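You operate a simulated robot arm through the tools that you are given. There is no shell and no other tool. Be economical: measure what you need, move in short steps, check, and stop when the job is done.

You run a simulated robot arm. Do the job below in one go: nothing can be reset, and whatever is moved stays where it is left.

## Task
Test the orange probe in the field unit.
Fine: Stand it in the port, switch on, set the dial to its colour, press TEST once, wait for the grade. Don't press TILE.
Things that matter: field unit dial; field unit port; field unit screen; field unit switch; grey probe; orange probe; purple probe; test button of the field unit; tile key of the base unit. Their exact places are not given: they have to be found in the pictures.

The check looks at the end state, three seconds after you hand in, the way a careful person would. Anything else that was tipped, shoved, dropped, spilled or broken makes it a failure.

## Robot
A 7-joint arm with a two-finger parallel gripper on a trunk, on a base that drives. Base frame: it is fixed to the floor where the robot stands at the start and does not move with it; the origin is under the middle of the robot, x ahead of it, y to its left, z up. Lengths are in mm, angles in degrees, forces in N, time in s.
With the tool pointing down near the work surface it reaches from about 280 to 760 mm from the robot's upright axis, wherever it stands. Its first joint turns from -166.0 to 166.0 degrees. Places, roughly: field unit dial [-600, -1100, 1300]; field unit port [-800, -1100, 1300]; field unit screen [-600, -1100, 1500]; field unit switch [-400, -1100, 1400]; test button of the field unit [-700, -1100, 1300]; tile key of the base unit [-900, -1100, 800]. Payload 3.91 kg.
Tool frame: the origin (TCP) lies between the finger pads and is the grasp point; the fingertips stand 30 mm ahead of it; z points along the fingers, y is the line along which they close. Largest opening 110 mm; finger width 20, thickness 10; the body of the gripper, 48 by 112 mm, starts 55 mm behind the TCP.
Orientation is that of the tool frame in the base frame, as a unit quaternion [w, x, y, z]. With the fingers straight down and closing along the base's y, the tool's x points along the base's -x, its y along +y and its z along -z.

## Interface
- The arm moves only by the tool step_arm. Its argument "rows" is a list of rows, each a list of 7 numbers: the shift along the base's x, y, z in cm, then the turn, a rotation vector about the base's x, y, z in degrees, then the gripper command, from -1 (fully open) to 1 (shut), values between in proportion. In form: [[dx, dy, dz, ax, ay, az, gripper], ...]. A call has 1 to 12 rows; each row shifts and turns the commanded pose from where the row before left it. Rows are played at 5 a second. More than 50 mm and 8.6 degrees between two rows, or a gripper value outside its range, and nothing of the call is played. A pose out of reach is approached as far as the arm can. The call stops where the force on the tool passes 40 N (or 10 N more than at its start, if that is more) or the arm is blocked; 0.2 s more then pass. Each finger travels about 153 mm/s and halts on what it meets, pressing with about 40 N; the grip force reading is that of the motor and also rises with nothing between the fingers. The clock runs only during rows and for 0.2 s after the last one: add rows that do not move to give the fingers time. The reply holds the time, the measured pose of the TCP, the force on the tool along the base axes, the opening and the grip force, in the units named above and with some noise, with the torque about the TCP (base axes, N m) and any sound that the robot's microphone picked up.
- Cameras (640 x 400 px; columns grow to the right, rows downward): "scene" is now at [-39.6, 78, 1330.3]; the picture's right is [-0.92, -0.39, -0.00], its down [-0.23, 0.55, -0.80] and it looks along [0.31, -0.74, -0.60] (base axes); focal length 214 px, centre (320, 200). "wrist" rides on the gripper at [77, 7, -115] in the tool frame; the picture's right is [-0.09, 1.00, 0.00], its down [-0.80, -0.07, -0.59] and it looks along [-0.59, -0.05, 0.80] (tool axes); focal length 270 px, centre (320, 200).
- camera(camera): a new picture of that camera. No time passes.
- slide_trunk(by): slides the trunk up (or, below 0, down) by that many mm; the arm and the scene camera ride with it, the base frame stays. It gives what a move gives, with no picture.
- base_move(legs): drives the robot by 1 to 6 legs, each [ahead, turn to the left] in mm and degrees, along the robot's own axes; the way and the turn of a leg run together, so that a leg with both is an arc; at most 1500 mm and 180 degrees a leg. The arm and the cameras ride along, it lands a little off, and it stops where it bumps. It gives what a move gives.
- head_to(pan, tilt): turns the head with the scene camera to pan (to the left, within 155 degrees either way) and tilt (down, from -29 to 69), counted from straight ahead of the robot. It gives what a move gives.
- pixel_to_xyz(camera, pixels): for up to 12 pixels [column, row] of the newest picture of that camera ("zoom" is the newest enlarged one), the place [x, y, z] in the base frame of the surface seen there, good to about 2 mm, but the place of the scene camera against the robot may be out by one fixed shift of up to 12 mm in any direction. No time passes.
- close_up(camera, box): a new picture of the part [left, top, right, bottom] of that camera's present view, enlarged. No time passes.
- sign_off(): hands the job in; it is judged then, once.

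Work in short steps. Measure before you move; look again where a grasp or a placing could have gone wrong, and mend it. You have 80 turns and 68 pictures in all, those below and enlarged ones among them. Open the gripper and draw the arm clear of the work before you hand the job in, unless the task says otherwise; then end with one line.

The tools are called after ">>>" by a JSON object that holds its "name" and its "arguments". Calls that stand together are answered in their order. step_arm: Moves the arm, as the interface text tells. Its arguments: {"type":"object","properties":{"rows":{"type":"array","items":{"type":"array","items":{"type":"number"}}}},"required":["rows"]} The other tools are called the same way: slide_trunk (by) slides the trunk up or down; base_move (legs) drives the base; head_to (pan, tilt) turns the head that bears the scene camera; camera (camera) takes a picture; pixel_to_xyz (camera, pixels) gives the place of the surface under pixels of a picture; close_up (camera, box) takes an enlarged picture of a part of a camera's view; sign_off () hands the job in.

At the start:

```text
clock: 0.0
position: [-107.4, -372.6, 1000.5]
orientation: [0.0, 0.0, 1.0, 0.0]
ft_force: [0.0, 0.4, 0.3]
wrist_torque: [-0.04, 0.01, 0.0]
finger_gap: 109.9
grasp_force: 0.0
trunk travel left (down, up): [-300.0, 310.0]
robot x, y, heading: [2.0, 1.2, -0.0]
head pan, tilt: [-67.3, 36.9]
```

scene: 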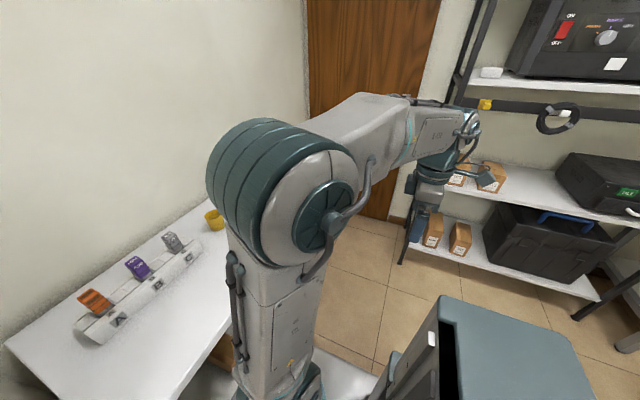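
wrist: 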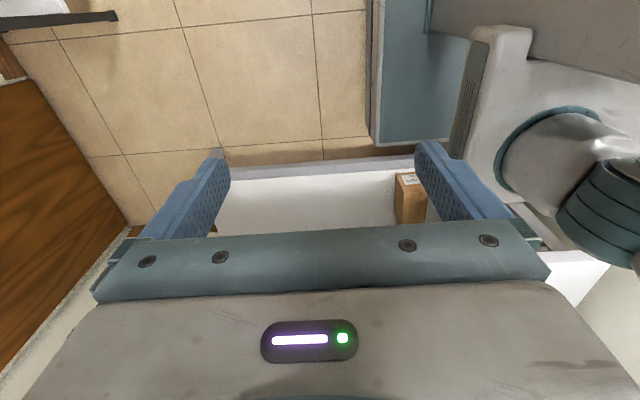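

The probes sit in a holder at the left (orange near (95,300)); the field unit is at the upper right (600,40). I enlarge the probes and turn the head after that to the unit.

>>> {"name": "close_up", "arguments": {"camera": "scene", "box": [50, 200, 250, 360]}}

>>> {"name": "pixel_to_xyz", "arguments": {"camera": "scene", "pixels": [[95, 300], [137, 267], [172, 241], [118, 320], [157, 285], [187, 257], [150, 370], [215, 220], [40, 300]]}}

>>> {"name": "head_to", "arguments": {"pan": -118, "tilt": 5}}

>>> {"name": "camera", "arguments": {"camera": "scene"}}

```text
2.50 times, centred on (150, 280) of scene
```

zoom: 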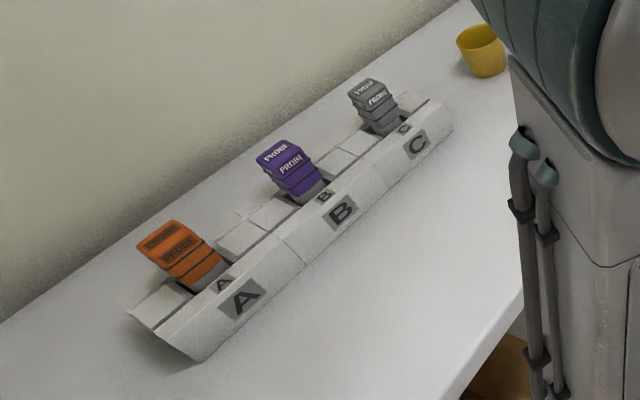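

```text
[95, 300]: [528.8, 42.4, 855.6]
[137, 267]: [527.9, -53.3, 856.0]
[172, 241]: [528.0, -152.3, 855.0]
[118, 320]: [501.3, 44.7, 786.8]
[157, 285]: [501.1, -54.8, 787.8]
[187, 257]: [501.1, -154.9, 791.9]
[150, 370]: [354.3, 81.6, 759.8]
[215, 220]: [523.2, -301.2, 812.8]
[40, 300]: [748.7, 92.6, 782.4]
```

```text
clock: 1.2
position: [-107.9, -372.7, 998.8]
orientation: [0.0, 0.001, 1.0, 0.001]
ft_force: [-0.2, 0.0, 0.0]
wrist_torque: [0.01, 0.0, -0.01]
finger_gap: 110.0
grasp_force: 0.1
trunk travel left (down, up): [-300.0, 310.0]
robot x, y, heading: [0.5, 1.2, -0.0]
head pan, tilt: [-118.0, 5.0]
```

```text
64 pictures are left
```

scene: 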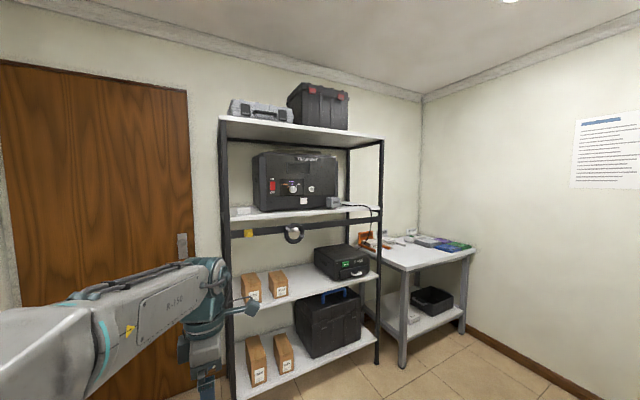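

The field unit shows at (297,180), with a cabled grey block at (335,203). I enlarge it, the paper on the wall and measure.

>>> {"name": "close_up", "arguments": {"camera": "scene", "box": [220, 140, 390, 246]}}

>>> {"name": "pixel_to_xyz", "arguments": {"camera": "zoom", "pixels": [[195, 170], [270, 175], [345, 180], [315, 230], [425, 235], [310, 70], [80, 265], [280, 285], [130, 180], [440, 180]]}}

>>> {"name": "close_up", "arguments": {"camera": "scene", "box": [560, 100, 640, 190]}}

```text
3.76 times, centred on (305, 193) of scene
```

zoom: 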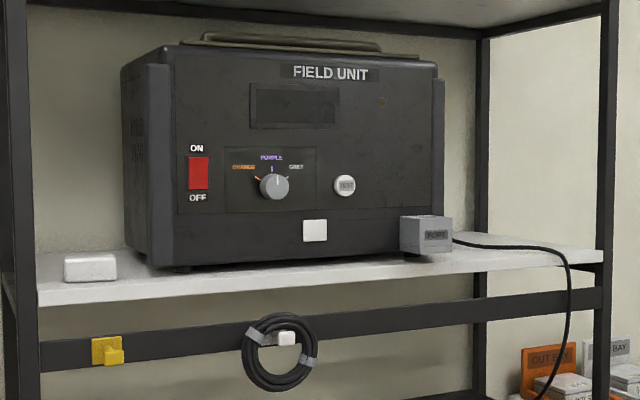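

```text
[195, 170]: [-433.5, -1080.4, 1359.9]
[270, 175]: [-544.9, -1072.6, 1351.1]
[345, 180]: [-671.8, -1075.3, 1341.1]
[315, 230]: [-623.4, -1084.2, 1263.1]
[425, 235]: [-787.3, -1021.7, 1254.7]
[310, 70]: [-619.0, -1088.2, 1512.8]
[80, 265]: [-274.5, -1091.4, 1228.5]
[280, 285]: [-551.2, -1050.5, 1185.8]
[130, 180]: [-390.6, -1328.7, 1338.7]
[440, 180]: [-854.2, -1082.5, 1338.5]
```

```text
4.44 times, centred on (600, 145) of scene
```

zoom: 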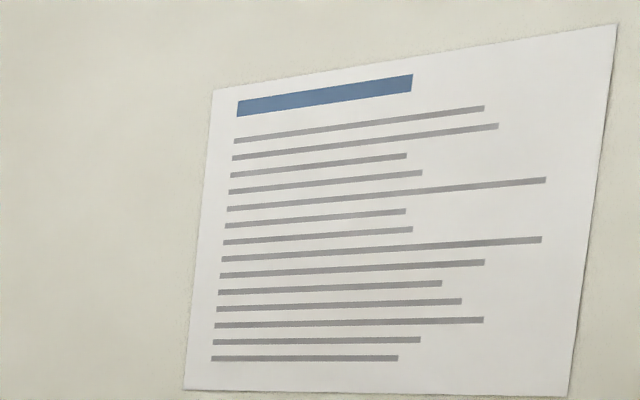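

The port block is at about (-787,-1022,1255), clear to see later. Now I look straight ahead at the probe rack.

>>> {"name": "head_to", "arguments": {"pan": 0, "tilt": 45}}

>>> {"name": "camera", "arguments": {"camera": "scene"}}

```text
clock: 3.2
position: [-107.4, -372.6, 999.5]
orientation: [0.0, 0.0, 1.0, 0.0]
ft_force: [-0.1, -0.5, -0.4]
wrist_torque: [0.0, -0.01, 0.01]
finger_gap: 110.1
grasp_force: 0.1
trunk travel left (down, up): [-300.0, 310.0]
robot x, y, heading: [0.6, -3.1, 0.1]
head pan, tilt: [0.0, 45.0]
```

```text
61 pictures are left
```

scene: 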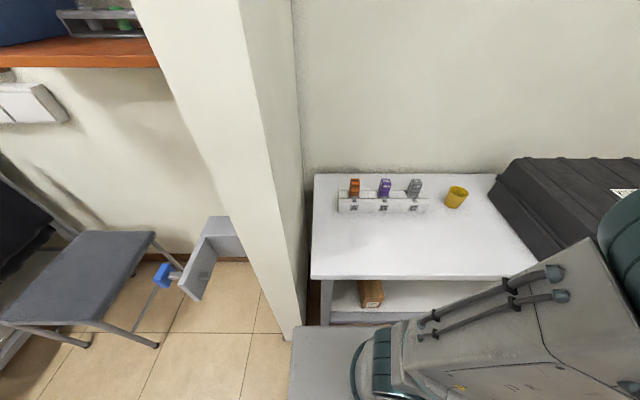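

Orange probe at (355,187), with a wall pillar left of it. Enlarge.

>>> {"name": "close_up", "arguments": {"camera": "scene", "box": [310, 160, 470, 260]}}

>>> {"name": "pixel_to_xyz", "arguments": {"camera": "zoom", "pixels": [[180, 80], [180, 105], [180, 132], [160, 90], [200, 90], [180, 155], [180, 185], [180, 215], [120, 190], [460, 180], [20, 150], [180, 68]]}}

```text
4.00 times, centred on (390, 210) of scene
```

zoom: 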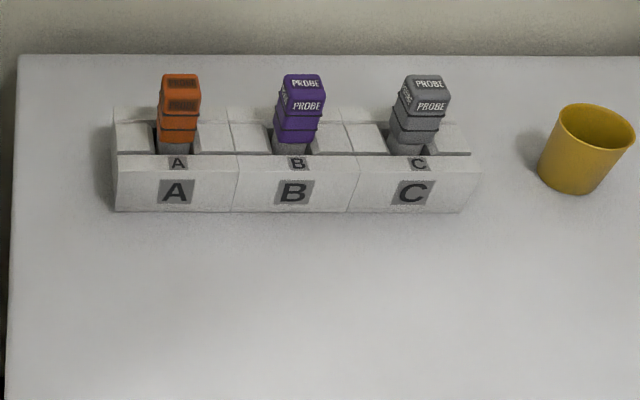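

```text
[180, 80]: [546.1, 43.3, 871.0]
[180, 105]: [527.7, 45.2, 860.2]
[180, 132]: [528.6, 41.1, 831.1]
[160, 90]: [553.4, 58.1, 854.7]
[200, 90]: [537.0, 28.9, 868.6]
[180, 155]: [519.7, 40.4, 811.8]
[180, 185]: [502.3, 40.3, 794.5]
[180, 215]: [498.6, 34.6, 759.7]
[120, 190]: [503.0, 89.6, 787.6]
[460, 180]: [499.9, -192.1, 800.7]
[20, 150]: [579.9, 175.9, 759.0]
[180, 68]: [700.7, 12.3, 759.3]
```

Orange handle stands upright, top z≈870, centre about (541,43). I check the clearance of the black case, pillar and shelf edges before swinging the arm.

>>> {"name": "pixel_to_xyz", "arguments": {"camera": "scene", "pixels": [[510, 165], [560, 165], [520, 220], [300, 200], [285, 330], [240, 100], [330, 350], [320, 275], [540, 255]]}}

>>> {"name": "step_arm", "arguments": {"rows": [[2, -1, 4, 0, 0, 0, -1], [4.5, 0, 1, 0, 0, 0, -1], [4.5, 0, 0, 0, 0, 0, -1], [4.5, 0, 0, 0, 0, 0, -1], [4.5, 0, 0, 0, 0, 0, -1], [4.5, 1, 0, 0, 0, 0, -1], [4.5, 2, 0, 0, 0, 0, -1], [4, 3, 0, 0, 0, 0, -1], [3.5, 3.5, 0, 0, 0, 0, -1], [3.5, 3.5, 0, 0, 0, 0, -1], [3, 4, 0, 0, 0, 0, -1], [2, 4, 0, 0, 0, 0, -1]]}}

```text
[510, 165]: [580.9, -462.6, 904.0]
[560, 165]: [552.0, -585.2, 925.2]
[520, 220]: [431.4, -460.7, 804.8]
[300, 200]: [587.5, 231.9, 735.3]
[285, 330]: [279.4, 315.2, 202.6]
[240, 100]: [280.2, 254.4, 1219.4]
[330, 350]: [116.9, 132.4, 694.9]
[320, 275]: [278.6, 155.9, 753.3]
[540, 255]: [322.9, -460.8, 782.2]
```

```text
clock: 5.8
position: [342.5, -171.3, 1051.2]
orientation: [0.0, 0.0, 1.0, 0.0]
ft_force: [0.3, 0.9, -1.4]
wrist_torque: [0.01, -0.01, -0.01]
finger_gap: 110.1
grasp_force: 0.0
trunk travel left (down, up): [-300.0, 310.0]
robot x, y, heading: [2.3, 2.1, -0.2]
head pan, tilt: [0.0, 45.0]
```

The arm swung fine to (342,-171,1051). Next I move in front of the rack and tilt the tool 45° forward.

>>> {"name": "step_arm", "arguments": {"rows": [[1, 4.5, -1, 0, -8, 0, -0.2], [1, 4.5, -1, 0, -8, 0, -0.2], [1, 4.5, -1, 0, -8, 0, -0.2], [1, 4, -1, 0, -8, 0, -0.2], [1, 3.9, -1, 0, -8, 0, -0.2], [0.5, 0, -1, 0, -5, 0, -0.2], [0, 0, 0, 0, 0, 0, -0.2]]}}

>>> {"name": "camera", "arguments": {"camera": "wrist"}}

>>> {"name": "camera", "arguments": {"camera": "scene"}}

```text
clock: 7.4
position: [405.0, 38.0, 970.9]
orientation: [0.357, 0.006, 0.934, 0.003]
ft_force: [0.1, 1.5, -0.5]
wrist_torque: [0.0, -0.03, -0.02]
finger_gap: 66.2
grasp_force: 0.1
trunk travel left (down, up): [-300.0, 310.0]
robot x, y, heading: [-0.6, -1.5, 0.1]
head pan, tilt: [0.0, 45.0]
```

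```text
59 pictures are left
```

wrist: 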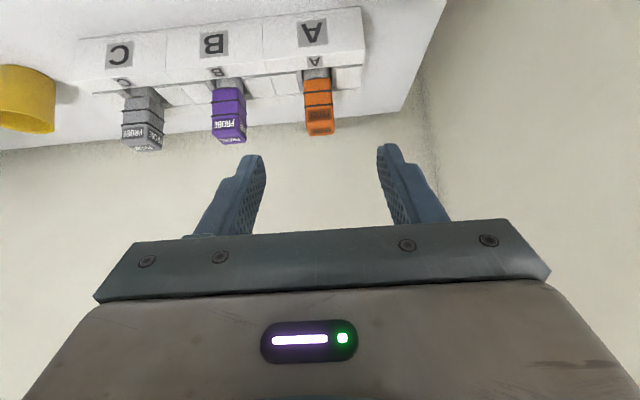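

```text
58 pictures are left
```

scene: 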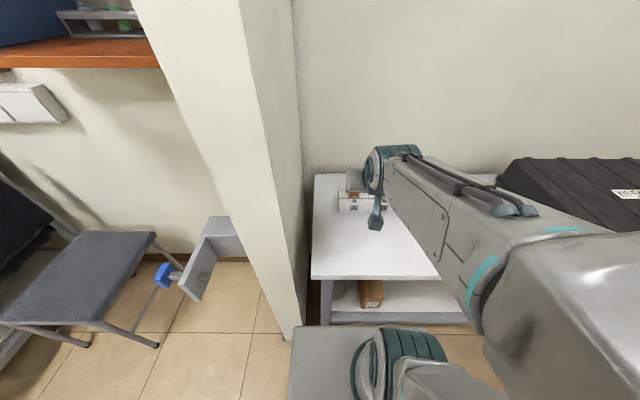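

The wrist view (upside down) shows the orange probe at (318,105), between the fingers' lanes. I measure it with the wrist camera.

>>> {"name": "pixel_to_xyz", "arguments": {"camera": "wrist", "pixels": [[305, 95], [331, 95], [318, 88], [318, 115], [306, 128], [334, 128], [320, 121], [320, 135], [318, 75], [318, 60], [228, 100], [366, 78]]}}

>>> {"name": "close_up", "arguments": {"camera": "wrist", "box": [200, 20, 400, 145]}}

```text
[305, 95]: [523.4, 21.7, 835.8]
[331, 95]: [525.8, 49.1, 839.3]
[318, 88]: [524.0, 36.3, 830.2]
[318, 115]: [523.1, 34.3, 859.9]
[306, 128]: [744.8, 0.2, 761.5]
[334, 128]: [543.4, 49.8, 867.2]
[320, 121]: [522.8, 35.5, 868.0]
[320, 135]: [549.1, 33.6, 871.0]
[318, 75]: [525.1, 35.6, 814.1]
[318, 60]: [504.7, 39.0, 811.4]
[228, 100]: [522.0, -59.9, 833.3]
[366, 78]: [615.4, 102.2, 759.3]
```

```text
3.20 times, centred on (300, 82) of wrist
```

zoom: 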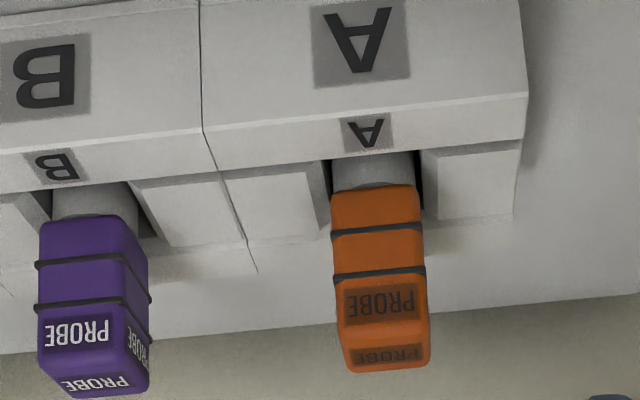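

Handle spans x 523–551, y 22–50, z 818–871. I approach along the tool axis to TCP (537,36,852), stopping first to check.

>>> {"name": "step_arm", "arguments": {"rows": [[3.3, -0.1, -3, 0, 0, 0, -0.2], [3.3, -0.1, -3, 0, 0, 0, -0.2], [3.3, 0, -3, 0, 0, 0, -0.2], [3.3, 0, -2.9, 0, 0, 0, -0.2], [0, 0, 0, 0, 0, 0, -0.2]]}}

>>> {"name": "camera", "arguments": {"camera": "wrist"}}

```text
clock: 8.4
position: [508.2, 81.1, 891.3]
orientation: [0.392, -0.042, 0.919, 0.017]
ft_force: [-24.4, -16.0, 24.8]
wrist_torque: [-1.35, -0.38, -1.52]
finger_gap: 73.0
grasp_force: 6.8
out of reach, approached as far as the arm can: row 4
trunk travel left (down, up): [-300.0, 310.0]
robot x, y, heading: [-3.4, -0.4, -0.5]
head pan, tilt: [0.0, 45.0]
stopped in row 5: the force on the tool passed its limit (the readings are from after the stop); the commanded pose is now the measured one
```

```text
56 pictures are left
```

wrist: 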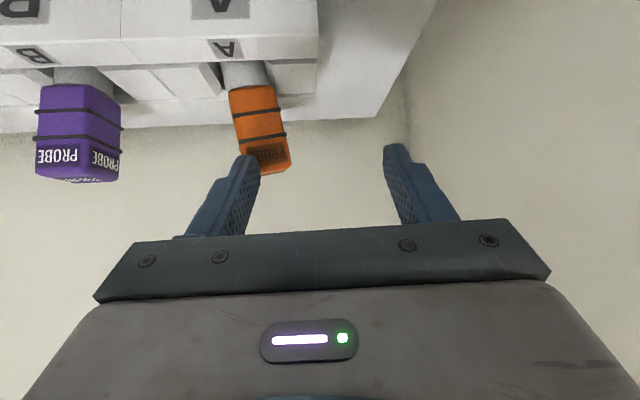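

The arm ran out of reach and drifted sideways (y=81), its right finger touching the probe. I back straight off and look.

>>> {"name": "step_arm", "arguments": {"rows": [[-1, 0.5, 1, 0, 0, 0, -0.2], [-3, 0, 3, 0, 0, 0, -0.2], [-3, 0, 3, 0, 0, 0, -0.2], [-2, -2, 1, 0, 0, 0, -0.2]]}}

>>> {"name": "camera", "arguments": {"camera": "wrist"}}

```text
clock: 9.4
position: [420.9, 70.4, 967.4]
orientation: [0.39, -0.045, 0.92, 0.019]
ft_force: [-0.3, -0.3, -0.7]
wrist_torque: [-0.01, 0.02, -0.02]
finger_gap: 65.8
grasp_force: 0.0
trunk travel left (down, up): [-300.0, 310.0]
robot x, y, heading: [0.8, 1.9, -0.3]
head pan, tilt: [0.0, 45.0]
```

```text
55 pictures are left
```

wrist: 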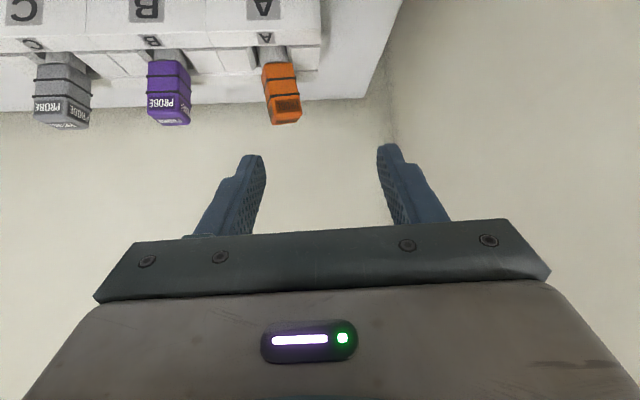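

I measure the probe's state, which seems nearly unchanged at (282,95).

>>> {"name": "close_up", "arguments": {"camera": "wrist", "box": [200, 20, 360, 120]}}

>>> {"name": "pixel_to_xyz", "arguments": {"camera": "wrist", "pixels": [[266, 80], [295, 77], [281, 72], [285, 108], [273, 115], [299, 113], [287, 121], [170, 75], [272, 55]]}}

>>> {"name": "step_arm", "arguments": {"rows": [[-2, -2, 4, 2, 2, 0, -0.2], [-2, -1, 4, 2, 0, 0, -0.2]]}}

>>> {"name": "slide_trunk", "arguments": {"by": -130}}

```text
4.00 times, centred on (280, 70) of wrist
```

zoom: 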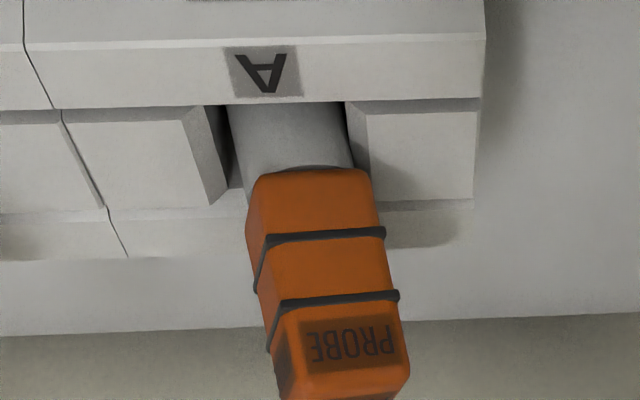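

```text
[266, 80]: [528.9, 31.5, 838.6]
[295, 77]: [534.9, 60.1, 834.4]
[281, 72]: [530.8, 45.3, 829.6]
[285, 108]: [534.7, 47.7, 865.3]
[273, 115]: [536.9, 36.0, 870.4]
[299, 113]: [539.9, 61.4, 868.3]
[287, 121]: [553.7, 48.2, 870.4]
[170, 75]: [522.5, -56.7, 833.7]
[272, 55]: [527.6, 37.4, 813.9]
```

```text
clock: 10.2
position: [399.7, 42.1, 1006.8]
orientation: [0.32, -0.028, 0.946, 0.045]
ft_force: [0.5, -0.8, -0.3]
wrist_torque: [-0.03, -0.02, 0.02]
finger_gap: 66.0
grasp_force: 0.1
trunk travel left (down, up): [-300.0, 310.0]
robot x, y, heading: [-0.3, 4.5, -0.1]
head pan, tilt: [0.0, 45.0]
stopped in row 2: the arm was blocked; the commanded pose is now the measured one
```

```text
clock: 11.5
position: [339.9, 35.9, 793.9]
orientation: [0.183, -0.031, 0.982, 0.032]
ft_force: [18.2, 1.9, 20.6]
wrist_torque: [-0.68, -1.01, 0.71]
finger_gap: 65.1
grasp_force: 0.0
trunk travel left (down, up): [-202.0, 408.0]
robot x, y, heading: [2.2, -0.8, -0.1]
head pan, tilt: [0.0, 45.0]
stopped: the arm was blocked; the commanded pose is now the measured one
```

Something blocked the arm and the TCP has dropped onto or near the table (z 794). I look before moving further.

>>> {"name": "camera", "arguments": {"camera": "scene"}}

>>> {"name": "camera", "arguments": {"camera": "wrist"}}

```text
53 pictures are left
```

scene: 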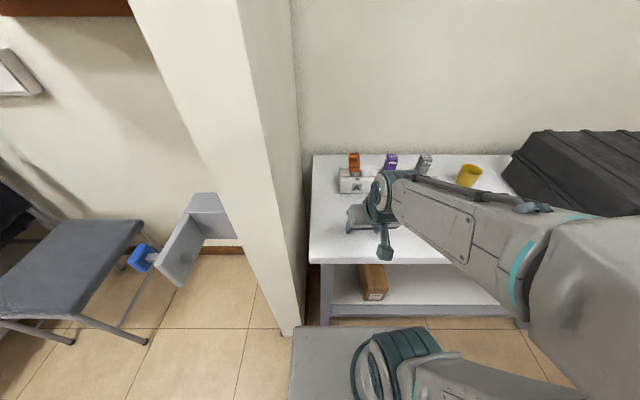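

```text
52 pictures are left
```

wrist: 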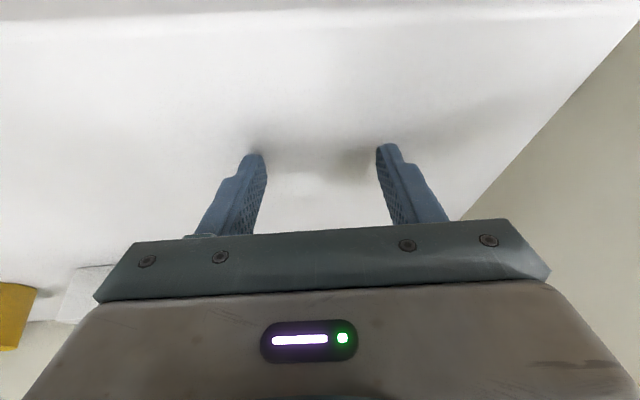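

The fingertips rest on the bare table; nothing was displaced there. I lift straight up in small steps and straighten the yaw error.

>>> {"name": "step_arm", "arguments": {"rows": [[0, 0, 3, 0, 0, 0, -0.2], [0, 0, 4, 0, 0, 0, -0.2], [1, 0, 4, -1.5, 0.7, -2, -0.2], [2, 0, 4, -1.5, 0.8, -2.1, -0.2], [0, 0, 0, 0, 0, 0, -0.2]]}}

>>> {"name": "camera", "arguments": {"camera": "wrist"}}

```text
clock: 12.5
position: [292.5, 42.7, 824.4]
orientation: [0.032, -0.037, 0.999, -0.009]
ft_force: [-0.6, 0.2, 1.8]
wrist_torque: [-0.01, 0.07, -0.02]
finger_gap: 65.9
grasp_force: 0.1
trunk travel left (down, up): [-202.0, 408.0]
robot x, y, heading: [2.1, -1.0, -0.2]
head pan, tilt: [0.0, 45.0]
stopped in row 4: the arm was blocked; the commanded pose is now the measured one
```

```text
51 pictures are left
```

wrist: 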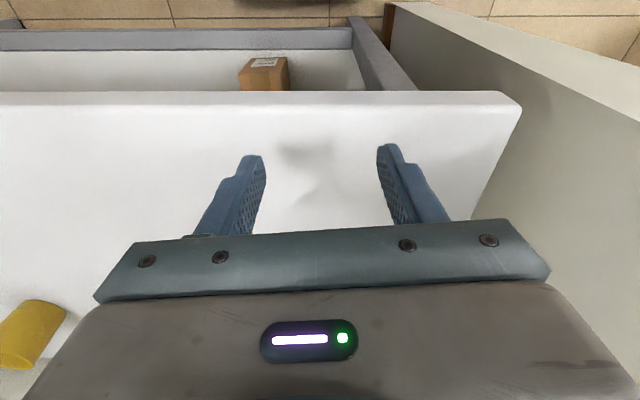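

The arm is still blocked by something, possibly the elbow on the right. I look to the right with the head.

>>> {"name": "head_to", "arguments": {"pan": -40, "tilt": 45}}

>>> {"name": "camera", "arguments": {"camera": "scene"}}

```text
clock: 13.5
position: [295.7, 42.1, 821.9]
orientation: [0.037, -0.039, 0.999, -0.009]
ft_force: [-0.6, 0.4, 0.4]
wrist_torque: [-0.01, 0.01, -0.01]
finger_gap: 66.1
grasp_force: 0.0
trunk travel left (down, up): [-202.0, 408.0]
robot x, y, heading: [-1.7, 2.0, -0.2]
head pan, tilt: [-40.0, 45.0]
```

```text
50 pictures are left
```

scene: 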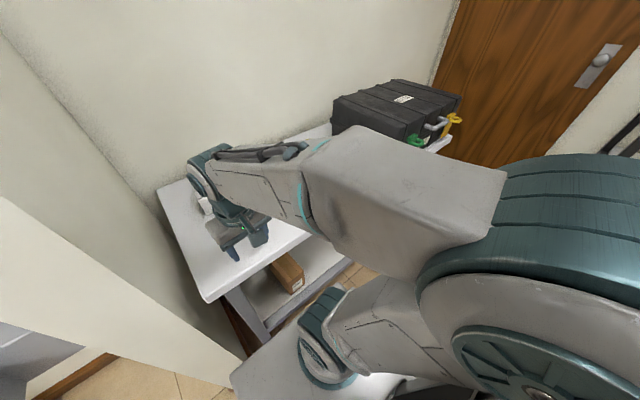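

The folded elbow sits close to the robot's own column, so the inner reach is the trouble. I'd back the base up to work more extended; first a look behind.

>>> {"name": "head_to", "arguments": {"pan": -150, "tilt": 40}}

>>> {"name": "camera", "arguments": {"camera": "scene"}}

>>> {"name": "head_to", "arguments": {"pan": 150, "tilt": 40}}

>>> {"name": "camera", "arguments": {"camera": "scene"}}

```text
clock: 15.4
position: [297.3, 42.2, 821.0]
orientation: [0.036, -0.037, 0.999, -0.008]
ft_force: [-1.6, -0.9, -1.0]
wrist_torque: [0.04, -0.09, 0.01]
finger_gap: 65.9
grasp_force: 0.0
trunk travel left (down, up): [-202.0, 408.0]
robot x, y, heading: [-1.6, -1.4, -0.2]
head pan, tilt: [-150.0, 40.0]
```

```text
49 pictures are left
```

scene: 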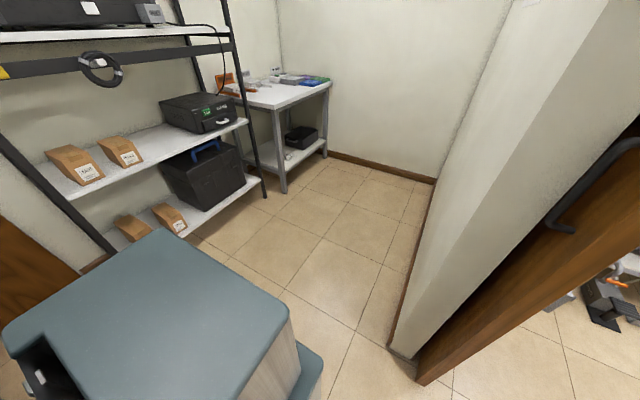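

```text
clock: 19.5
position: [299.3, 43.8, 820.1]
orientation: [0.038, -0.039, 0.998, -0.008]
ft_force: [-0.8, 0.5, -0.4]
wrist_torque: [0.01, 0.0, -0.01]
finger_gap: 66.1
grasp_force: 0.2
trunk travel left (down, up): [-202.0, 408.0]
robot x, y, heading: [4.1, 0.2, -0.1]
head pan, tilt: [150.0, 40.0]
```

```text
48 pictures are left
```

scene: 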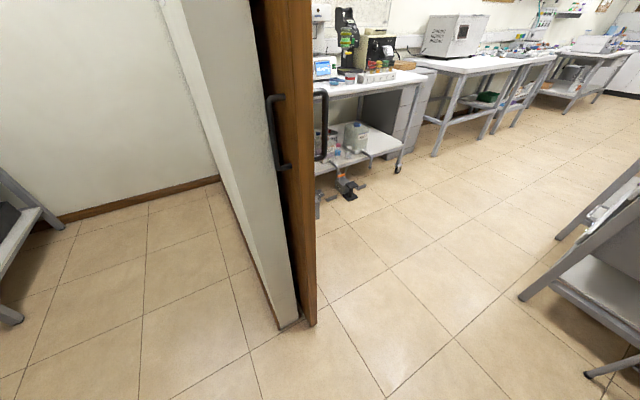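

Behind is clear floor with a wall end on the left. I measure that wall end before backing up.

>>> {"name": "pixel_to_xyz", "arguments": {"camera": "scene", "pixels": [[290, 325], [310, 325], [220, 185], [262, 280], [60, 340], [190, 100]]}}

>>> {"name": "base_move", "arguments": {"legs": [[-180, 0]]}}

>>> {"name": "head_to", "arguments": {"pan": 0, "tilt": 45}}

>>> {"name": "camera", "arguments": {"camera": "scene"}}

```text
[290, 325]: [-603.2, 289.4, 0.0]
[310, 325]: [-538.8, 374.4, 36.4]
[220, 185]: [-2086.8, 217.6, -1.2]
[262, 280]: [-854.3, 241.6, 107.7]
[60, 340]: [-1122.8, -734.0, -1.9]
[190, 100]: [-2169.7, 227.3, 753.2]
```

```text
clock: 21.0
position: [116.9, 42.8, 819.5]
orientation: [0.037, -0.036, 0.999, -0.008]
ft_force: [-0.2, 0.8, 0.5]
wrist_torque: [0.0, -0.01, 0.04]
finger_gap: 66.1
grasp_force: 0.0
trunk travel left (down, up): [-202.0, 408.0]
robot x, y, heading: [-176.8, 0.7, -0.4]
head pan, tilt: [150.0, 40.0]
```

```text
clock: 23.4
position: [117.6, 43.1, 818.0]
orientation: [0.036, -0.035, 0.999, -0.007]
ft_force: [0.3, 0.7, -0.3]
wrist_torque: [0.04, -0.01, -0.02]
finger_gap: 66.1
grasp_force: 0.1
trunk travel left (down, up): [-202.0, 408.0]
robot x, y, heading: [-181.4, 1.6, -0.4]
head pan, tilt: [0.0, 45.0]
```

```text
47 pictures are left
```

scene: 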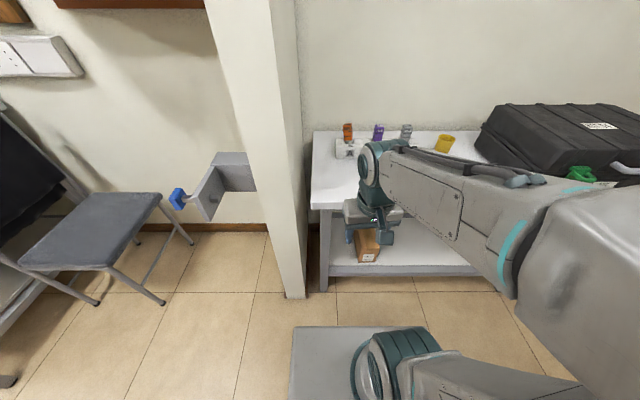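

Backed to x≈-180. Now I lift and extend the arm, still tool-down, correcting the small yaw.

>>> {"name": "step_arm", "arguments": {"rows": [[2, 0, 3, 0, 0, -1, -0.2], [4, 0, 2.5, 0.5, 0, -1, -0.2], [4, 0, 2.5, 0.4, 0, -1, -0.2], [4, 0, 2.5, 0, 0, -1, -0.2], [4, 0, 2.5, 0, 0, 0, -0.2], [4, 0, 2.5, 0, 0, 0, -0.2], [0, 0, 0, 0, 0, 0, -0.2]]}}

```text
clock: 25.0
position: [341.1, 42.6, 973.0]
orientation: [0.038, 0.0, 0.999, -0.001]
ft_force: [-0.8, -0.4, 0.1]
wrist_torque: [-0.01, 0.03, -0.01]
finger_gap: 65.8
grasp_force: 0.0
trunk travel left (down, up): [-202.0, 408.0]
robot x, y, heading: [-181.4, -0.1, -0.6]
head pan, tilt: [0.0, 45.0]
```

Clean now. I tilt to about 40° while moving to in front of and above the probe.

>>> {"name": "step_arm", "arguments": {"rows": [[2, 0, 0, 0, -7.2, 0, -0.2], [2, 0, 0, 0, -7.2, 0, -0.2], [2, 0, 0, 0, -7.2, 0, -0.2], [2, 0, 0, 0, -7.2, 0, -0.2], [1, 0, 0, 0, -7.2, 0, -0.2], [0, 0, 0, 0, 0, 0, -0.2], [0, 0, 0, 0, 0, 0, -0.2]]}}

>>> {"name": "camera", "arguments": {"camera": "wrist"}}

```text
clock: 26.6
position: [430.1, 43.1, 972.3]
orientation: [0.344, 0.001, 0.939, -0.002]
ft_force: [0.0, 0.2, -0.9]
wrist_torque: [-0.01, 0.01, 0.02]
finger_gap: 65.8
grasp_force: 0.0
trunk travel left (down, up): [-202.0, 408.0]
robot x, y, heading: [-183.4, 0.2, -0.9]
head pan, tilt: [0.0, 45.0]
```

```text
46 pictures are left
```

wrist: 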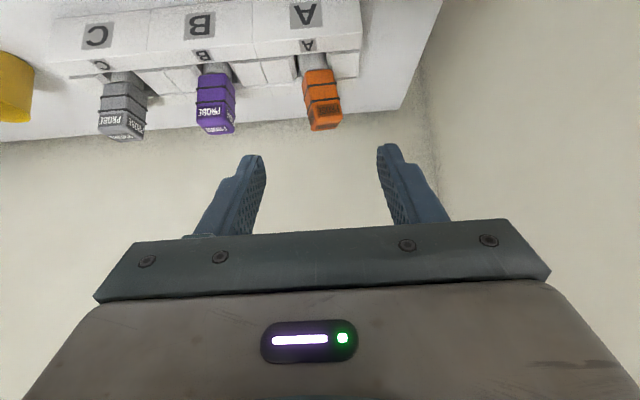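

Orange at (322,100), slightly yawed after the touch but seated. I measure its corners.

>>> {"name": "close_up", "arguments": {"camera": "wrist", "box": [240, 30, 400, 140]}}

>>> {"name": "pixel_to_xyz", "arguments": {"camera": "zoom", "pixels": [[255, 180], [380, 170], [320, 165], [275, 310], [395, 290], [330, 300], [345, 370], [300, 360], [380, 350], [345, 240], [260, 230], [385, 230]]}}

```text
3.64 times, centred on (320, 85) of wrist
```

zoom: 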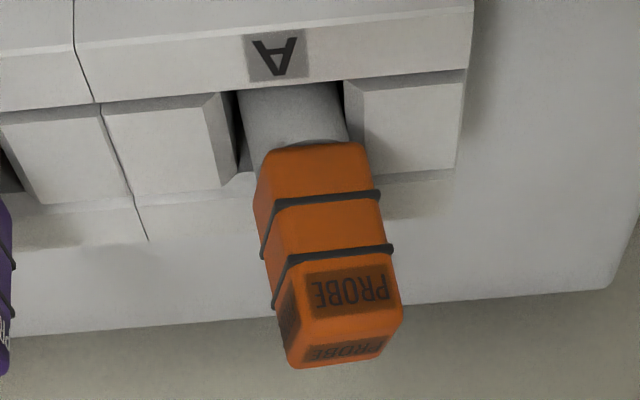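

```text
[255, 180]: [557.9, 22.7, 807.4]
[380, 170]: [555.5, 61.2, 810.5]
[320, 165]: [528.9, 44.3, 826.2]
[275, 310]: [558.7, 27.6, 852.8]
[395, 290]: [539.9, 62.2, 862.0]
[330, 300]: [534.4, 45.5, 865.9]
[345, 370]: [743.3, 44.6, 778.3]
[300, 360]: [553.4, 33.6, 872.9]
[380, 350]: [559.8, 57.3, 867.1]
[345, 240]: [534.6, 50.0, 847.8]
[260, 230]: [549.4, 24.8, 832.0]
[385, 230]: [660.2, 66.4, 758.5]
```

The probe leans back about 8° and is yawed about -11° but stands in its slot; centre ≈(546,44,848). I yaw the gripper to match and go most of the way down.

>>> {"name": "step_arm", "arguments": {"rows": [[0, 0, 0, 0, 0, -5.5, -0.2], [0, 0, 0, 0, 0, -5.5, -0.2], [2.5, 0, -2.6, 0, 0, 0, -0.2], [2.5, 0, -2.6, 0, 0, 0, -0.2], [2.2, 0, -2.3, 0, 0, 0, -0.2], [0, 0, 0, 0, 0, 0, -0.2]]}}

>>> {"name": "camera", "arguments": {"camera": "wrist"}}

```text
clock: 28.0
position: [499.6, 43.0, 896.2]
orientation: [0.343, 0.091, 0.934, -0.034]
ft_force: [0.3, -0.1, -1.3]
wrist_torque: [-0.01, 0.02, -0.03]
finger_gap: 66.0
grasp_force: 0.1
trunk travel left (down, up): [-202.0, 408.0]
robot x, y, heading: [-179.2, -0.6, -0.5]
head pan, tilt: [0.0, 45.0]
```

```text
44 pictures are left
```

wrist: 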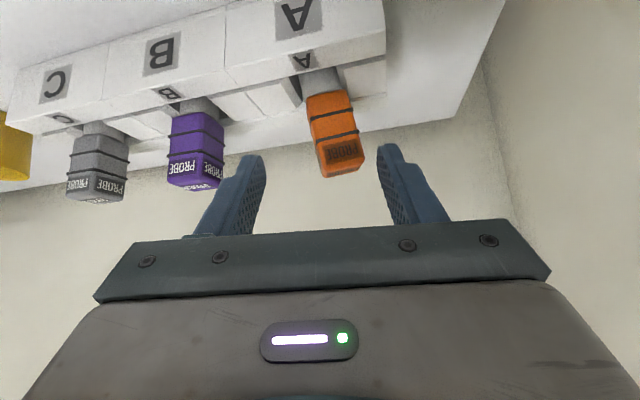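

Approach is centred well (probe at col 336). I re-measure the handle's faces before the last stretch.

>>> {"name": "pixel_to_xyz", "arguments": {"camera": "wrist", "pixels": [[314, 110], [350, 106], [330, 103], [325, 155], [360, 150], [342, 150], [330, 174], [358, 168], [315, 145], [337, 130]]}}

```text
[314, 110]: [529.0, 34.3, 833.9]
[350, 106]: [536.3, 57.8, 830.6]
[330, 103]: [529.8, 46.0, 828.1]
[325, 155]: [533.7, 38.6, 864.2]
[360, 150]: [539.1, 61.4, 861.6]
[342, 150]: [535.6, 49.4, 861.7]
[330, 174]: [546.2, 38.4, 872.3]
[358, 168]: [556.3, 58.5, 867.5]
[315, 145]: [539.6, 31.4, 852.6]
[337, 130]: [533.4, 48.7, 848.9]
```

Centre confirmed (547,44), yaw about -15°. I finish the approach and close.

>>> {"name": "step_arm", "arguments": {"rows": [[1.6, 0, -1.5, 0, 0, -3, -0.2], [1.6, 0.1, -1.5, 0, 0, 0, -0.2], [1.5, 0, -1.5, 0, 0, 0, -0.2], [0, 0, 0, 0, 0, 0, -0.2]]}}

>>> {"name": "step_arm", "arguments": {"rows": [[0, 0, 0, 0, 0, 0, 0.2], [0, 0, 0, 0, 0, 0, 0.5], [0, 0, 0, 0, 0, 0, 0.8], [0, 0, 0, 0, 0, 0, 0.8]]}}

>>> {"name": "camera", "arguments": {"camera": "wrist"}}

```text
clock: 29.0
position: [547.4, 41.9, 854.0]
orientation: [0.341, 0.115, 0.932, -0.043]
ft_force: [-0.1, 0.1, -0.2]
wrist_torque: [0.02, -0.03, 0.02]
finger_gap: 65.7
grasp_force: 0.1
trunk travel left (down, up): [-202.0, 408.0]
robot x, y, heading: [-182.7, 0.5, -0.7]
head pan, tilt: [0.0, 45.0]
```

```text
clock: 30.0
position: [546.7, 37.5, 852.9]
orientation: [0.341, 0.116, 0.932, -0.045]
ft_force: [-8.0, -23.4, -0.2]
wrist_torque: [-1.18, 0.36, -0.03]
finger_gap: 30.2
grasp_force: 40.3
trunk travel left (down, up): [-202.0, 408.0]
robot x, y, heading: [-182.9, 1.1, -0.9]
head pan, tilt: [0.0, 45.0]
```

```text
43 pictures are left
```

wrist: 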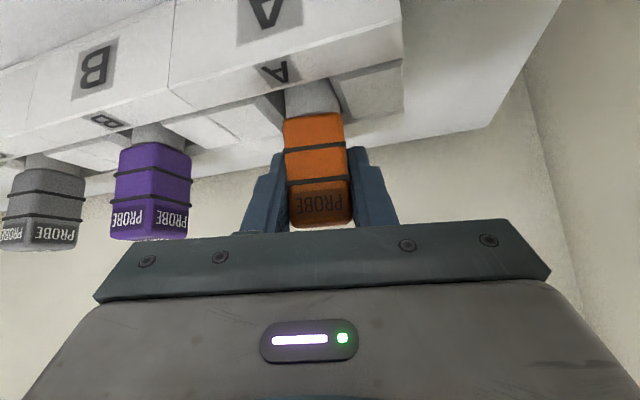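

Gripped (gap 30.2). The slot pulls the probe toward -y, so I relax by 4 mm that way and lift straight up.

>>> {"name": "step_arm", "arguments": {"rows": [[0.1, -0.4, 0, 0, 0, 0, 0.8], [0, 0, 1, 0, 0, 0, 0.8], [0, 0, 2, 0, 0, 0, 0.8], [0, 0, 3, 0, 0, 0, 0.8], [0, 0, 3, 0, 0, 0, 0.8], [0, 0, 3, 0, 0, 0, 0.8]]}}

>>> {"name": "camera", "arguments": {"camera": "wrist"}}

>>> {"name": "camera", "arguments": {"camera": "scene"}}

```text
clock: 31.4
position: [547.7, 42.1, 974.5]
orientation: [0.342, 0.114, 0.932, -0.042]
ft_force: [-0.6, -0.4, -1.8]
wrist_torque: [0.01, 0.01, 0.01]
finger_gap: 29.4
grasp_force: 39.2
trunk travel left (down, up): [-202.0, 408.0]
robot x, y, heading: [-183.1, -1.9, -0.5]
head pan, tilt: [0.0, 45.0]
```

```text
42 pictures are left
```

wrist: 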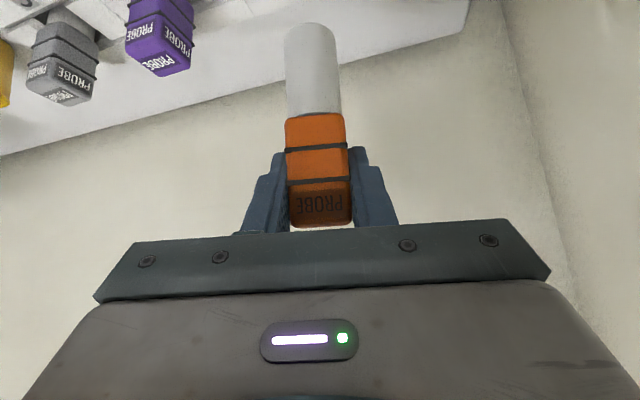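

```text
41 pictures are left
```

scene: 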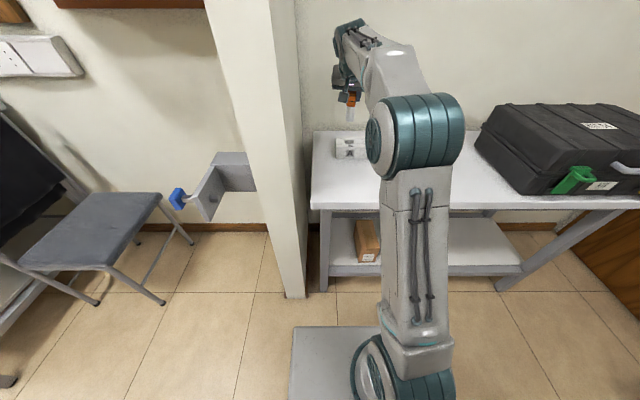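

The probe is lifted out, round grey shaft below the handle. I measure its axis (shaft at cols 287–342, rows 25–110).

>>> {"name": "pixel_to_xyz", "arguments": {"camera": "wrist", "pixels": [[312, 40], [313, 60], [314, 80], [315, 100], [311, 28], [311, 24], [290, 60], [335, 60], [316, 130], [319, 170], [290, 130], [345, 130]]}}

```text
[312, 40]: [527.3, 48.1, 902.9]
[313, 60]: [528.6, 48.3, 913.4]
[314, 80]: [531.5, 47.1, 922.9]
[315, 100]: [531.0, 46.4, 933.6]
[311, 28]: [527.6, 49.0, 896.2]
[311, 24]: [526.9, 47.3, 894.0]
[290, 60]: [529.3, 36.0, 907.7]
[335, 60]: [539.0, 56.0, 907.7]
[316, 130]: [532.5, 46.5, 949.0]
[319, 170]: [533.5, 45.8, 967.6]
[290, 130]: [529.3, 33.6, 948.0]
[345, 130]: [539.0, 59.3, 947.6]
```

Axis leans back ~5.5°, tip ≈ 84 mm below the TCP. I retract the arm to about 550 mm from the axis, raise the trunk fully, and look back over the robot's body for turning room.

>>> {"name": "step_arm", "arguments": {"rows": [[-4, 0, 1, 0, 0, 3, 0.8], [-4, 0, 1, 0, 0, 4, 0.8], [-4, 0, 1, 0, 0, 4, 0.8], [-3, 0, 0, 0, 0, 3, 0.8], [0, 0, 0, 0, 0, 0, 0.8]]}}

>>> {"name": "slide_trunk", "arguments": {"by": 400}}

>>> {"name": "head_to", "arguments": {"pan": -120, "tilt": 45}}

>>> {"name": "camera", "arguments": {"camera": "scene"}}

```text
clock: 32.6
position: [397.8, 41.3, 1004.4]
orientation: [0.345, -0.001, 0.939, -0.001]
ft_force: [-0.3, -0.9, -1.1]
wrist_torque: [-0.02, -0.02, 0.01]
finger_gap: 29.6
grasp_force: 40.0
trunk travel left (down, up): [-202.0, 408.0]
robot x, y, heading: [-178.5, -0.3, -0.4]
head pan, tilt: [0.0, 45.0]
```

```text
clock: 36.4
position: [397.1, 40.9, 1404.0]
orientation: [0.345, 0.001, 0.939, -0.002]
ft_force: [-0.8, -0.5, -1.8]
wrist_torque: [-0.02, 0.01, 0.01]
finger_gap: 29.8
grasp_force: 40.1
trunk travel left (down, up): [-602.0, 8.0]
robot x, y, heading: [-182.9, 0.8, -0.6]
head pan, tilt: [0.0, 45.0]
```

```text
clock: 38.4
position: [397.2, 40.2, 1404.6]
orientation: [0.344, 0.001, 0.939, -0.002]
ft_force: [0.1, -0.1, -1.0]
wrist_torque: [0.01, 0.02, -0.03]
finger_gap: 29.6
grasp_force: 39.6
trunk travel left (down, up): [-602.0, 8.0]
robot x, y, heading: [-182.4, 0.6, -0.6]
head pan, tilt: [-120.0, 45.0]
```

```text
40 pictures are left
```

scene: 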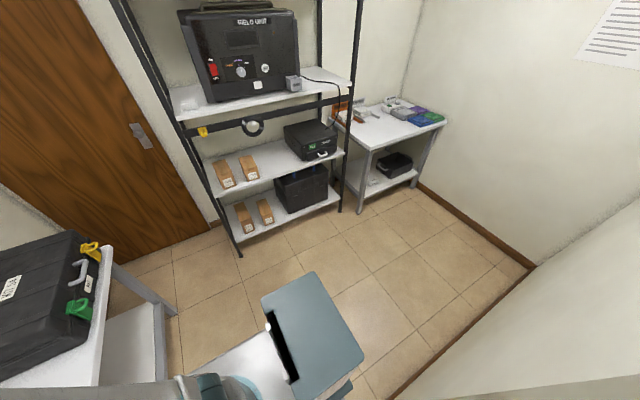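

Good overview from above. I measure the robot's body corners and zoom on the port.

>>> {"name": "pixel_to_xyz", "arguments": {"camera": "scene", "pixels": [[262, 297], [312, 272], [363, 350], [300, 395], [175, 312], [240, 258], [345, 210], [100, 250], [415, 395], [192, 115], [352, 80], [530, 262]]}}

>>> {"name": "close_up", "arguments": {"camera": "scene", "box": [180, 40, 360, 140]}}

>>> {"name": "pixel_to_xyz", "arguments": {"camera": "zoom", "pixels": [[395, 128], [375, 125], [418, 125], [395, 118], [395, 135], [395, 160], [450, 190], [100, 225], [215, 105]]}}

>>> {"name": "close_up", "arguments": {"camera": "scene", "box": [270, 65, 320, 100]}}

```text
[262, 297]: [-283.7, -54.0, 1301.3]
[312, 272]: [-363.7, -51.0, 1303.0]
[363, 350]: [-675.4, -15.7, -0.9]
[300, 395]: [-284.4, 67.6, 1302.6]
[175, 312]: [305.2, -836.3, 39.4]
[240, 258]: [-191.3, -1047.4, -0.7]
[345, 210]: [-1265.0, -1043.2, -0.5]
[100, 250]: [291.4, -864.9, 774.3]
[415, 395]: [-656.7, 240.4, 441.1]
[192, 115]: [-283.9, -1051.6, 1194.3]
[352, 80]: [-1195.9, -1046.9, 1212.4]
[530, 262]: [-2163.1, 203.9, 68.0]
```

```text
3.56 times, centred on (270, 90) of scene
```

zoom: 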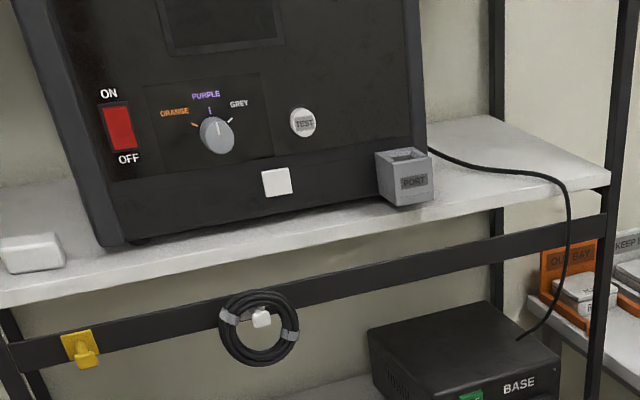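

```text
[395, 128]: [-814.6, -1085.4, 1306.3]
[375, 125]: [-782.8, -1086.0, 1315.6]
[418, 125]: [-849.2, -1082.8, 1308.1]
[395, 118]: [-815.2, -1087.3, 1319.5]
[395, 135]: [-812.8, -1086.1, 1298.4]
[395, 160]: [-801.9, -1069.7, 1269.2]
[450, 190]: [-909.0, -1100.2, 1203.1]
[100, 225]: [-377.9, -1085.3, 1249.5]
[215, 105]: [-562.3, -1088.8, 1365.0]
```

```text
11.43 times, centred on (295, 82) of scene
```

zoom: 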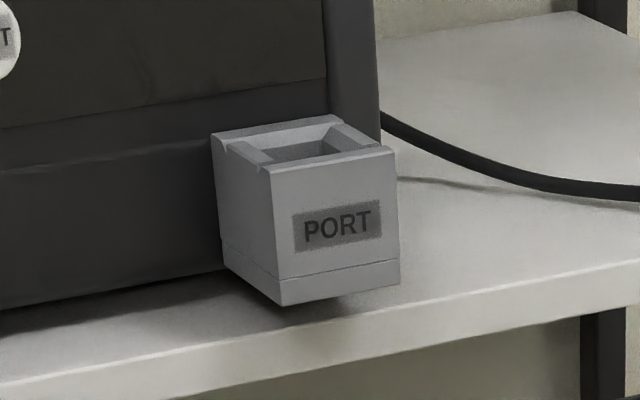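

The port is a block fixed to the unit's front with an open pocket on top. The floor is clear, so I turn, drive to about (-625,-375) and face the shelf.

>>> {"name": "base_move", "arguments": {"legs": [[0, -70], [0, -69.5], [580, 0], [0, 50]]}}

>>> {"name": "head_to", "arguments": {"pan": -10, "tilt": 30}}

>>> {"name": "camera", "arguments": {"camera": "scene"}}

>>> {"name": "camera", "arguments": {"camera": "wrist"}}

```text
clock: 49.9
position: [-573.3, -957.5, 1404.4]
orientation: [0.243, 0.662, 0.665, -0.244]
ft_force: [0.1, -0.2, -1.5]
wrist_torque: [0.01, 0.0, 0.0]
finger_gap: 29.6
grasp_force: 39.8
trunk travel left (down, up): [-602.0, 8.0]
robot x, y, heading: [-614.8, -377.7, -90.1]
head pan, tilt: [-120.0, 45.0]
```

```text
clock: 51.8
position: [-572.9, -955.3, 1404.1]
orientation: [0.242, 0.663, 0.665, -0.244]
ft_force: [-0.4, -0.1, -0.3]
wrist_torque: [0.0, 0.01, 0.01]
finger_gap: 29.5
grasp_force: 40.6
trunk travel left (down, up): [-602.0, 8.0]
robot x, y, heading: [-615.1, -375.0, -90.1]
head pan, tilt: [-10.0, 30.0]
```

```text
37 pictures are left
```

scene: 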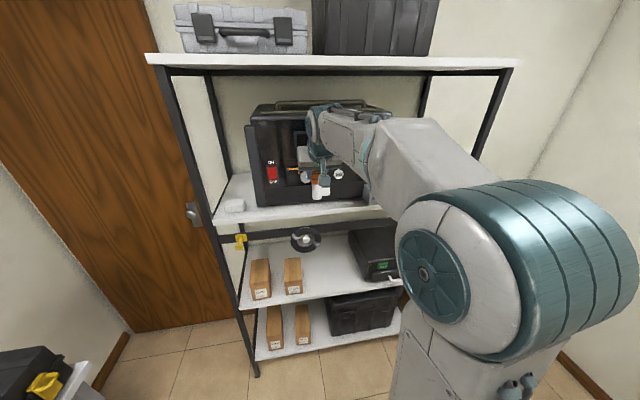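

```text
36 pictures are left
```

wrist: 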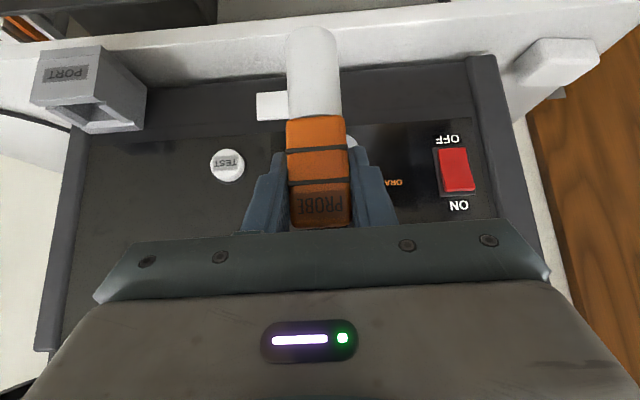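

Well placed; the port pocket shows at (95,95) in the wrist view. I carry the probe to x≈-790 in front of the port and rotate -6° about x to make it upright.

>>> {"name": "step_arm", "arguments": {"rows": [[-4.5, 0, 0, -2, 0, 0, 0.8], [-4.5, 0, 0, -2, 0, 0, 0.8], [-4.5, 0, 0, -2, 0, 0, 0.8], [-4.5, 0, 0, 0, 0, 0, 0.8], [-4, 0, 0, 0, 0, 0, 0.8], [0, 0, 0, 0, 0, 0, 0.8], [0, 0, 0, 0, 0, 0, 0.8]]}}

>>> {"name": "camera", "arguments": {"camera": "wrist"}}

>>> {"name": "pixel_to_xyz", "arguments": {"camera": "wrist", "pixels": [[312, 35], [313, 60], [314, 80], [315, 100], [316, 130], [319, 170], [290, 130], [345, 130], [290, 60], [335, 60]]}}

```text
clock: 53.4
position: [-792.5, -956.7, 1405.5]
orientation: [0.277, 0.649, 0.652, -0.279]
ft_force: [0.5, -0.1, -0.8]
wrist_torque: [0.0, -0.02, -0.02]
finger_gap: 29.5
grasp_force: 39.7
trunk travel left (down, up): [-602.0, 8.0]
robot x, y, heading: [-618.9, -377.4, -90.4]
head pan, tilt: [-10.0, 30.0]
```

```text
35 pictures are left
```

wrist: 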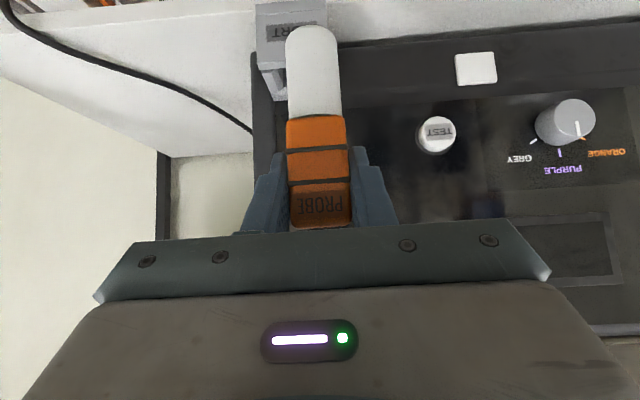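

```text
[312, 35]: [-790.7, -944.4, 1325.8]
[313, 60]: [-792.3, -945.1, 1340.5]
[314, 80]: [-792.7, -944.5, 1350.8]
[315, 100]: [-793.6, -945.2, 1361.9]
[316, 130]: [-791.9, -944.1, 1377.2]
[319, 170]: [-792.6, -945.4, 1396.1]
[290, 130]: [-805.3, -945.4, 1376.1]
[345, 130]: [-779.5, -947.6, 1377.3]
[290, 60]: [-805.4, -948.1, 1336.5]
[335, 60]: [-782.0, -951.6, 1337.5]
```

The probe is upright now, axis at about (-793,-959). It hides the port, so I step 9 cm to +x to measure the pocket with the wrist camera.

>>> {"name": "step_arm", "arguments": {"rows": [[4.5, 0, 0, 0, 0, 0, 0.8], [4.5, 0, 1, 0, 0, 0, 0.8], [0, 0, 0, 0, 0, 0, 0.8], [0, 0, 0, 0, 0, 0, 0.8]]}}

>>> {"name": "camera", "arguments": {"camera": "wrist"}}

>>> {"name": "close_up", "arguments": {"camera": "wrist", "box": [150, 0, 290, 130]}}

```text
clock: 54.4
position: [-701.9, -955.9, 1415.6]
orientation: [0.277, 0.649, 0.652, -0.279]
ft_force: [0.4, 0.1, -1.8]
wrist_torque: [0.01, -0.03, -0.01]
finger_gap: 29.8
grasp_force: 40.0
trunk travel left (down, up): [-602.0, 8.0]
robot x, y, heading: [-611.4, -377.2, -90.2]
head pan, tilt: [-10.0, 30.0]
```

```text
34 pictures are left
```

wrist: 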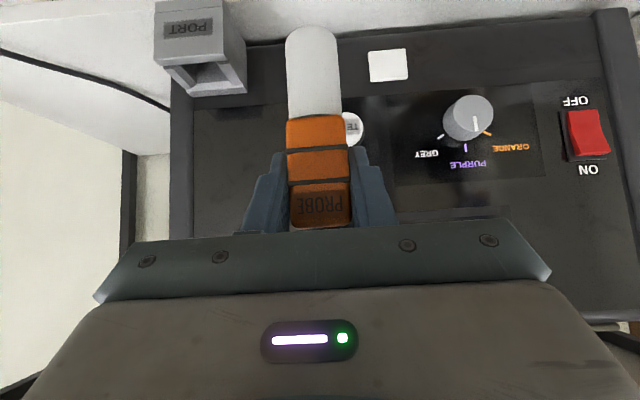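

```text
3.08 times, centred on (220, 65) of wrist
```

zoom: 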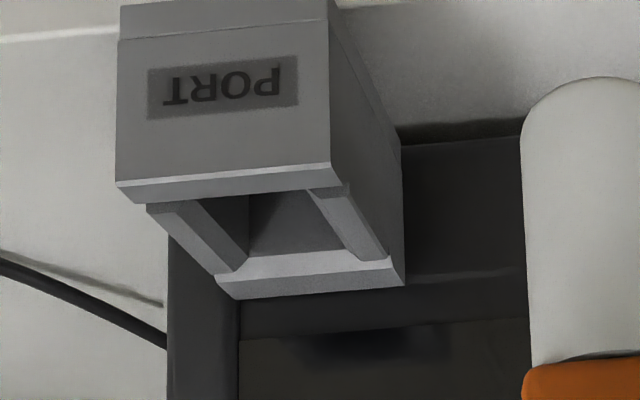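

The pocket is clearly visible. I measure rim and inner edges in the zoom.

>>> {"name": "pixel_to_xyz", "arguments": {"camera": "zoom", "pixels": [[120, 190], [328, 170], [225, 190], [310, 272], [400, 280], [225, 293], [155, 210], [335, 195], [240, 265], [385, 255], [300, 215], [280, 235]]}}

```text
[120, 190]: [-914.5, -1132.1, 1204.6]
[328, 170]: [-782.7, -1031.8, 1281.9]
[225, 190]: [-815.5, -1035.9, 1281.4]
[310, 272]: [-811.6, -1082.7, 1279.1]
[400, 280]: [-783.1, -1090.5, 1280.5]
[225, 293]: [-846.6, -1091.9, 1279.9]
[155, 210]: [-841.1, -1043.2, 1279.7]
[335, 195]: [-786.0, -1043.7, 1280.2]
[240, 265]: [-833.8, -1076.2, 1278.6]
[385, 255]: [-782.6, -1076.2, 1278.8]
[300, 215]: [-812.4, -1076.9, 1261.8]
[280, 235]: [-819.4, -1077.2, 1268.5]
```

Pocket ≈ 36 mm square, centred (-815,-1060), rim z 1280. The fingertips will come close to the unit's face, so I measure the face behind the port.

>>> {"name": "pixel_to_xyz", "arguments": {"camera": "wrist", "pixels": [[205, 105], [225, 105], [245, 105], [225, 120], [245, 130], [180, 120], [225, 150], [260, 105], [398, 65], [352, 130], [470, 120], [585, 130]]}}

```text
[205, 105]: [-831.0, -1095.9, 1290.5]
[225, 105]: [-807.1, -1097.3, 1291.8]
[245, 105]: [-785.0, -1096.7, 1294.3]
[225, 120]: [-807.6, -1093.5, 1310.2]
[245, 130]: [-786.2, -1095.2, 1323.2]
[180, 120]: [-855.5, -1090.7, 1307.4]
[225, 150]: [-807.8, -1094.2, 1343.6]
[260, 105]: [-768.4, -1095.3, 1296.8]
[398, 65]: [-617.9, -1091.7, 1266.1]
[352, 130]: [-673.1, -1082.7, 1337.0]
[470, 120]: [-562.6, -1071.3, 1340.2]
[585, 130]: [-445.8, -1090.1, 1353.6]
```

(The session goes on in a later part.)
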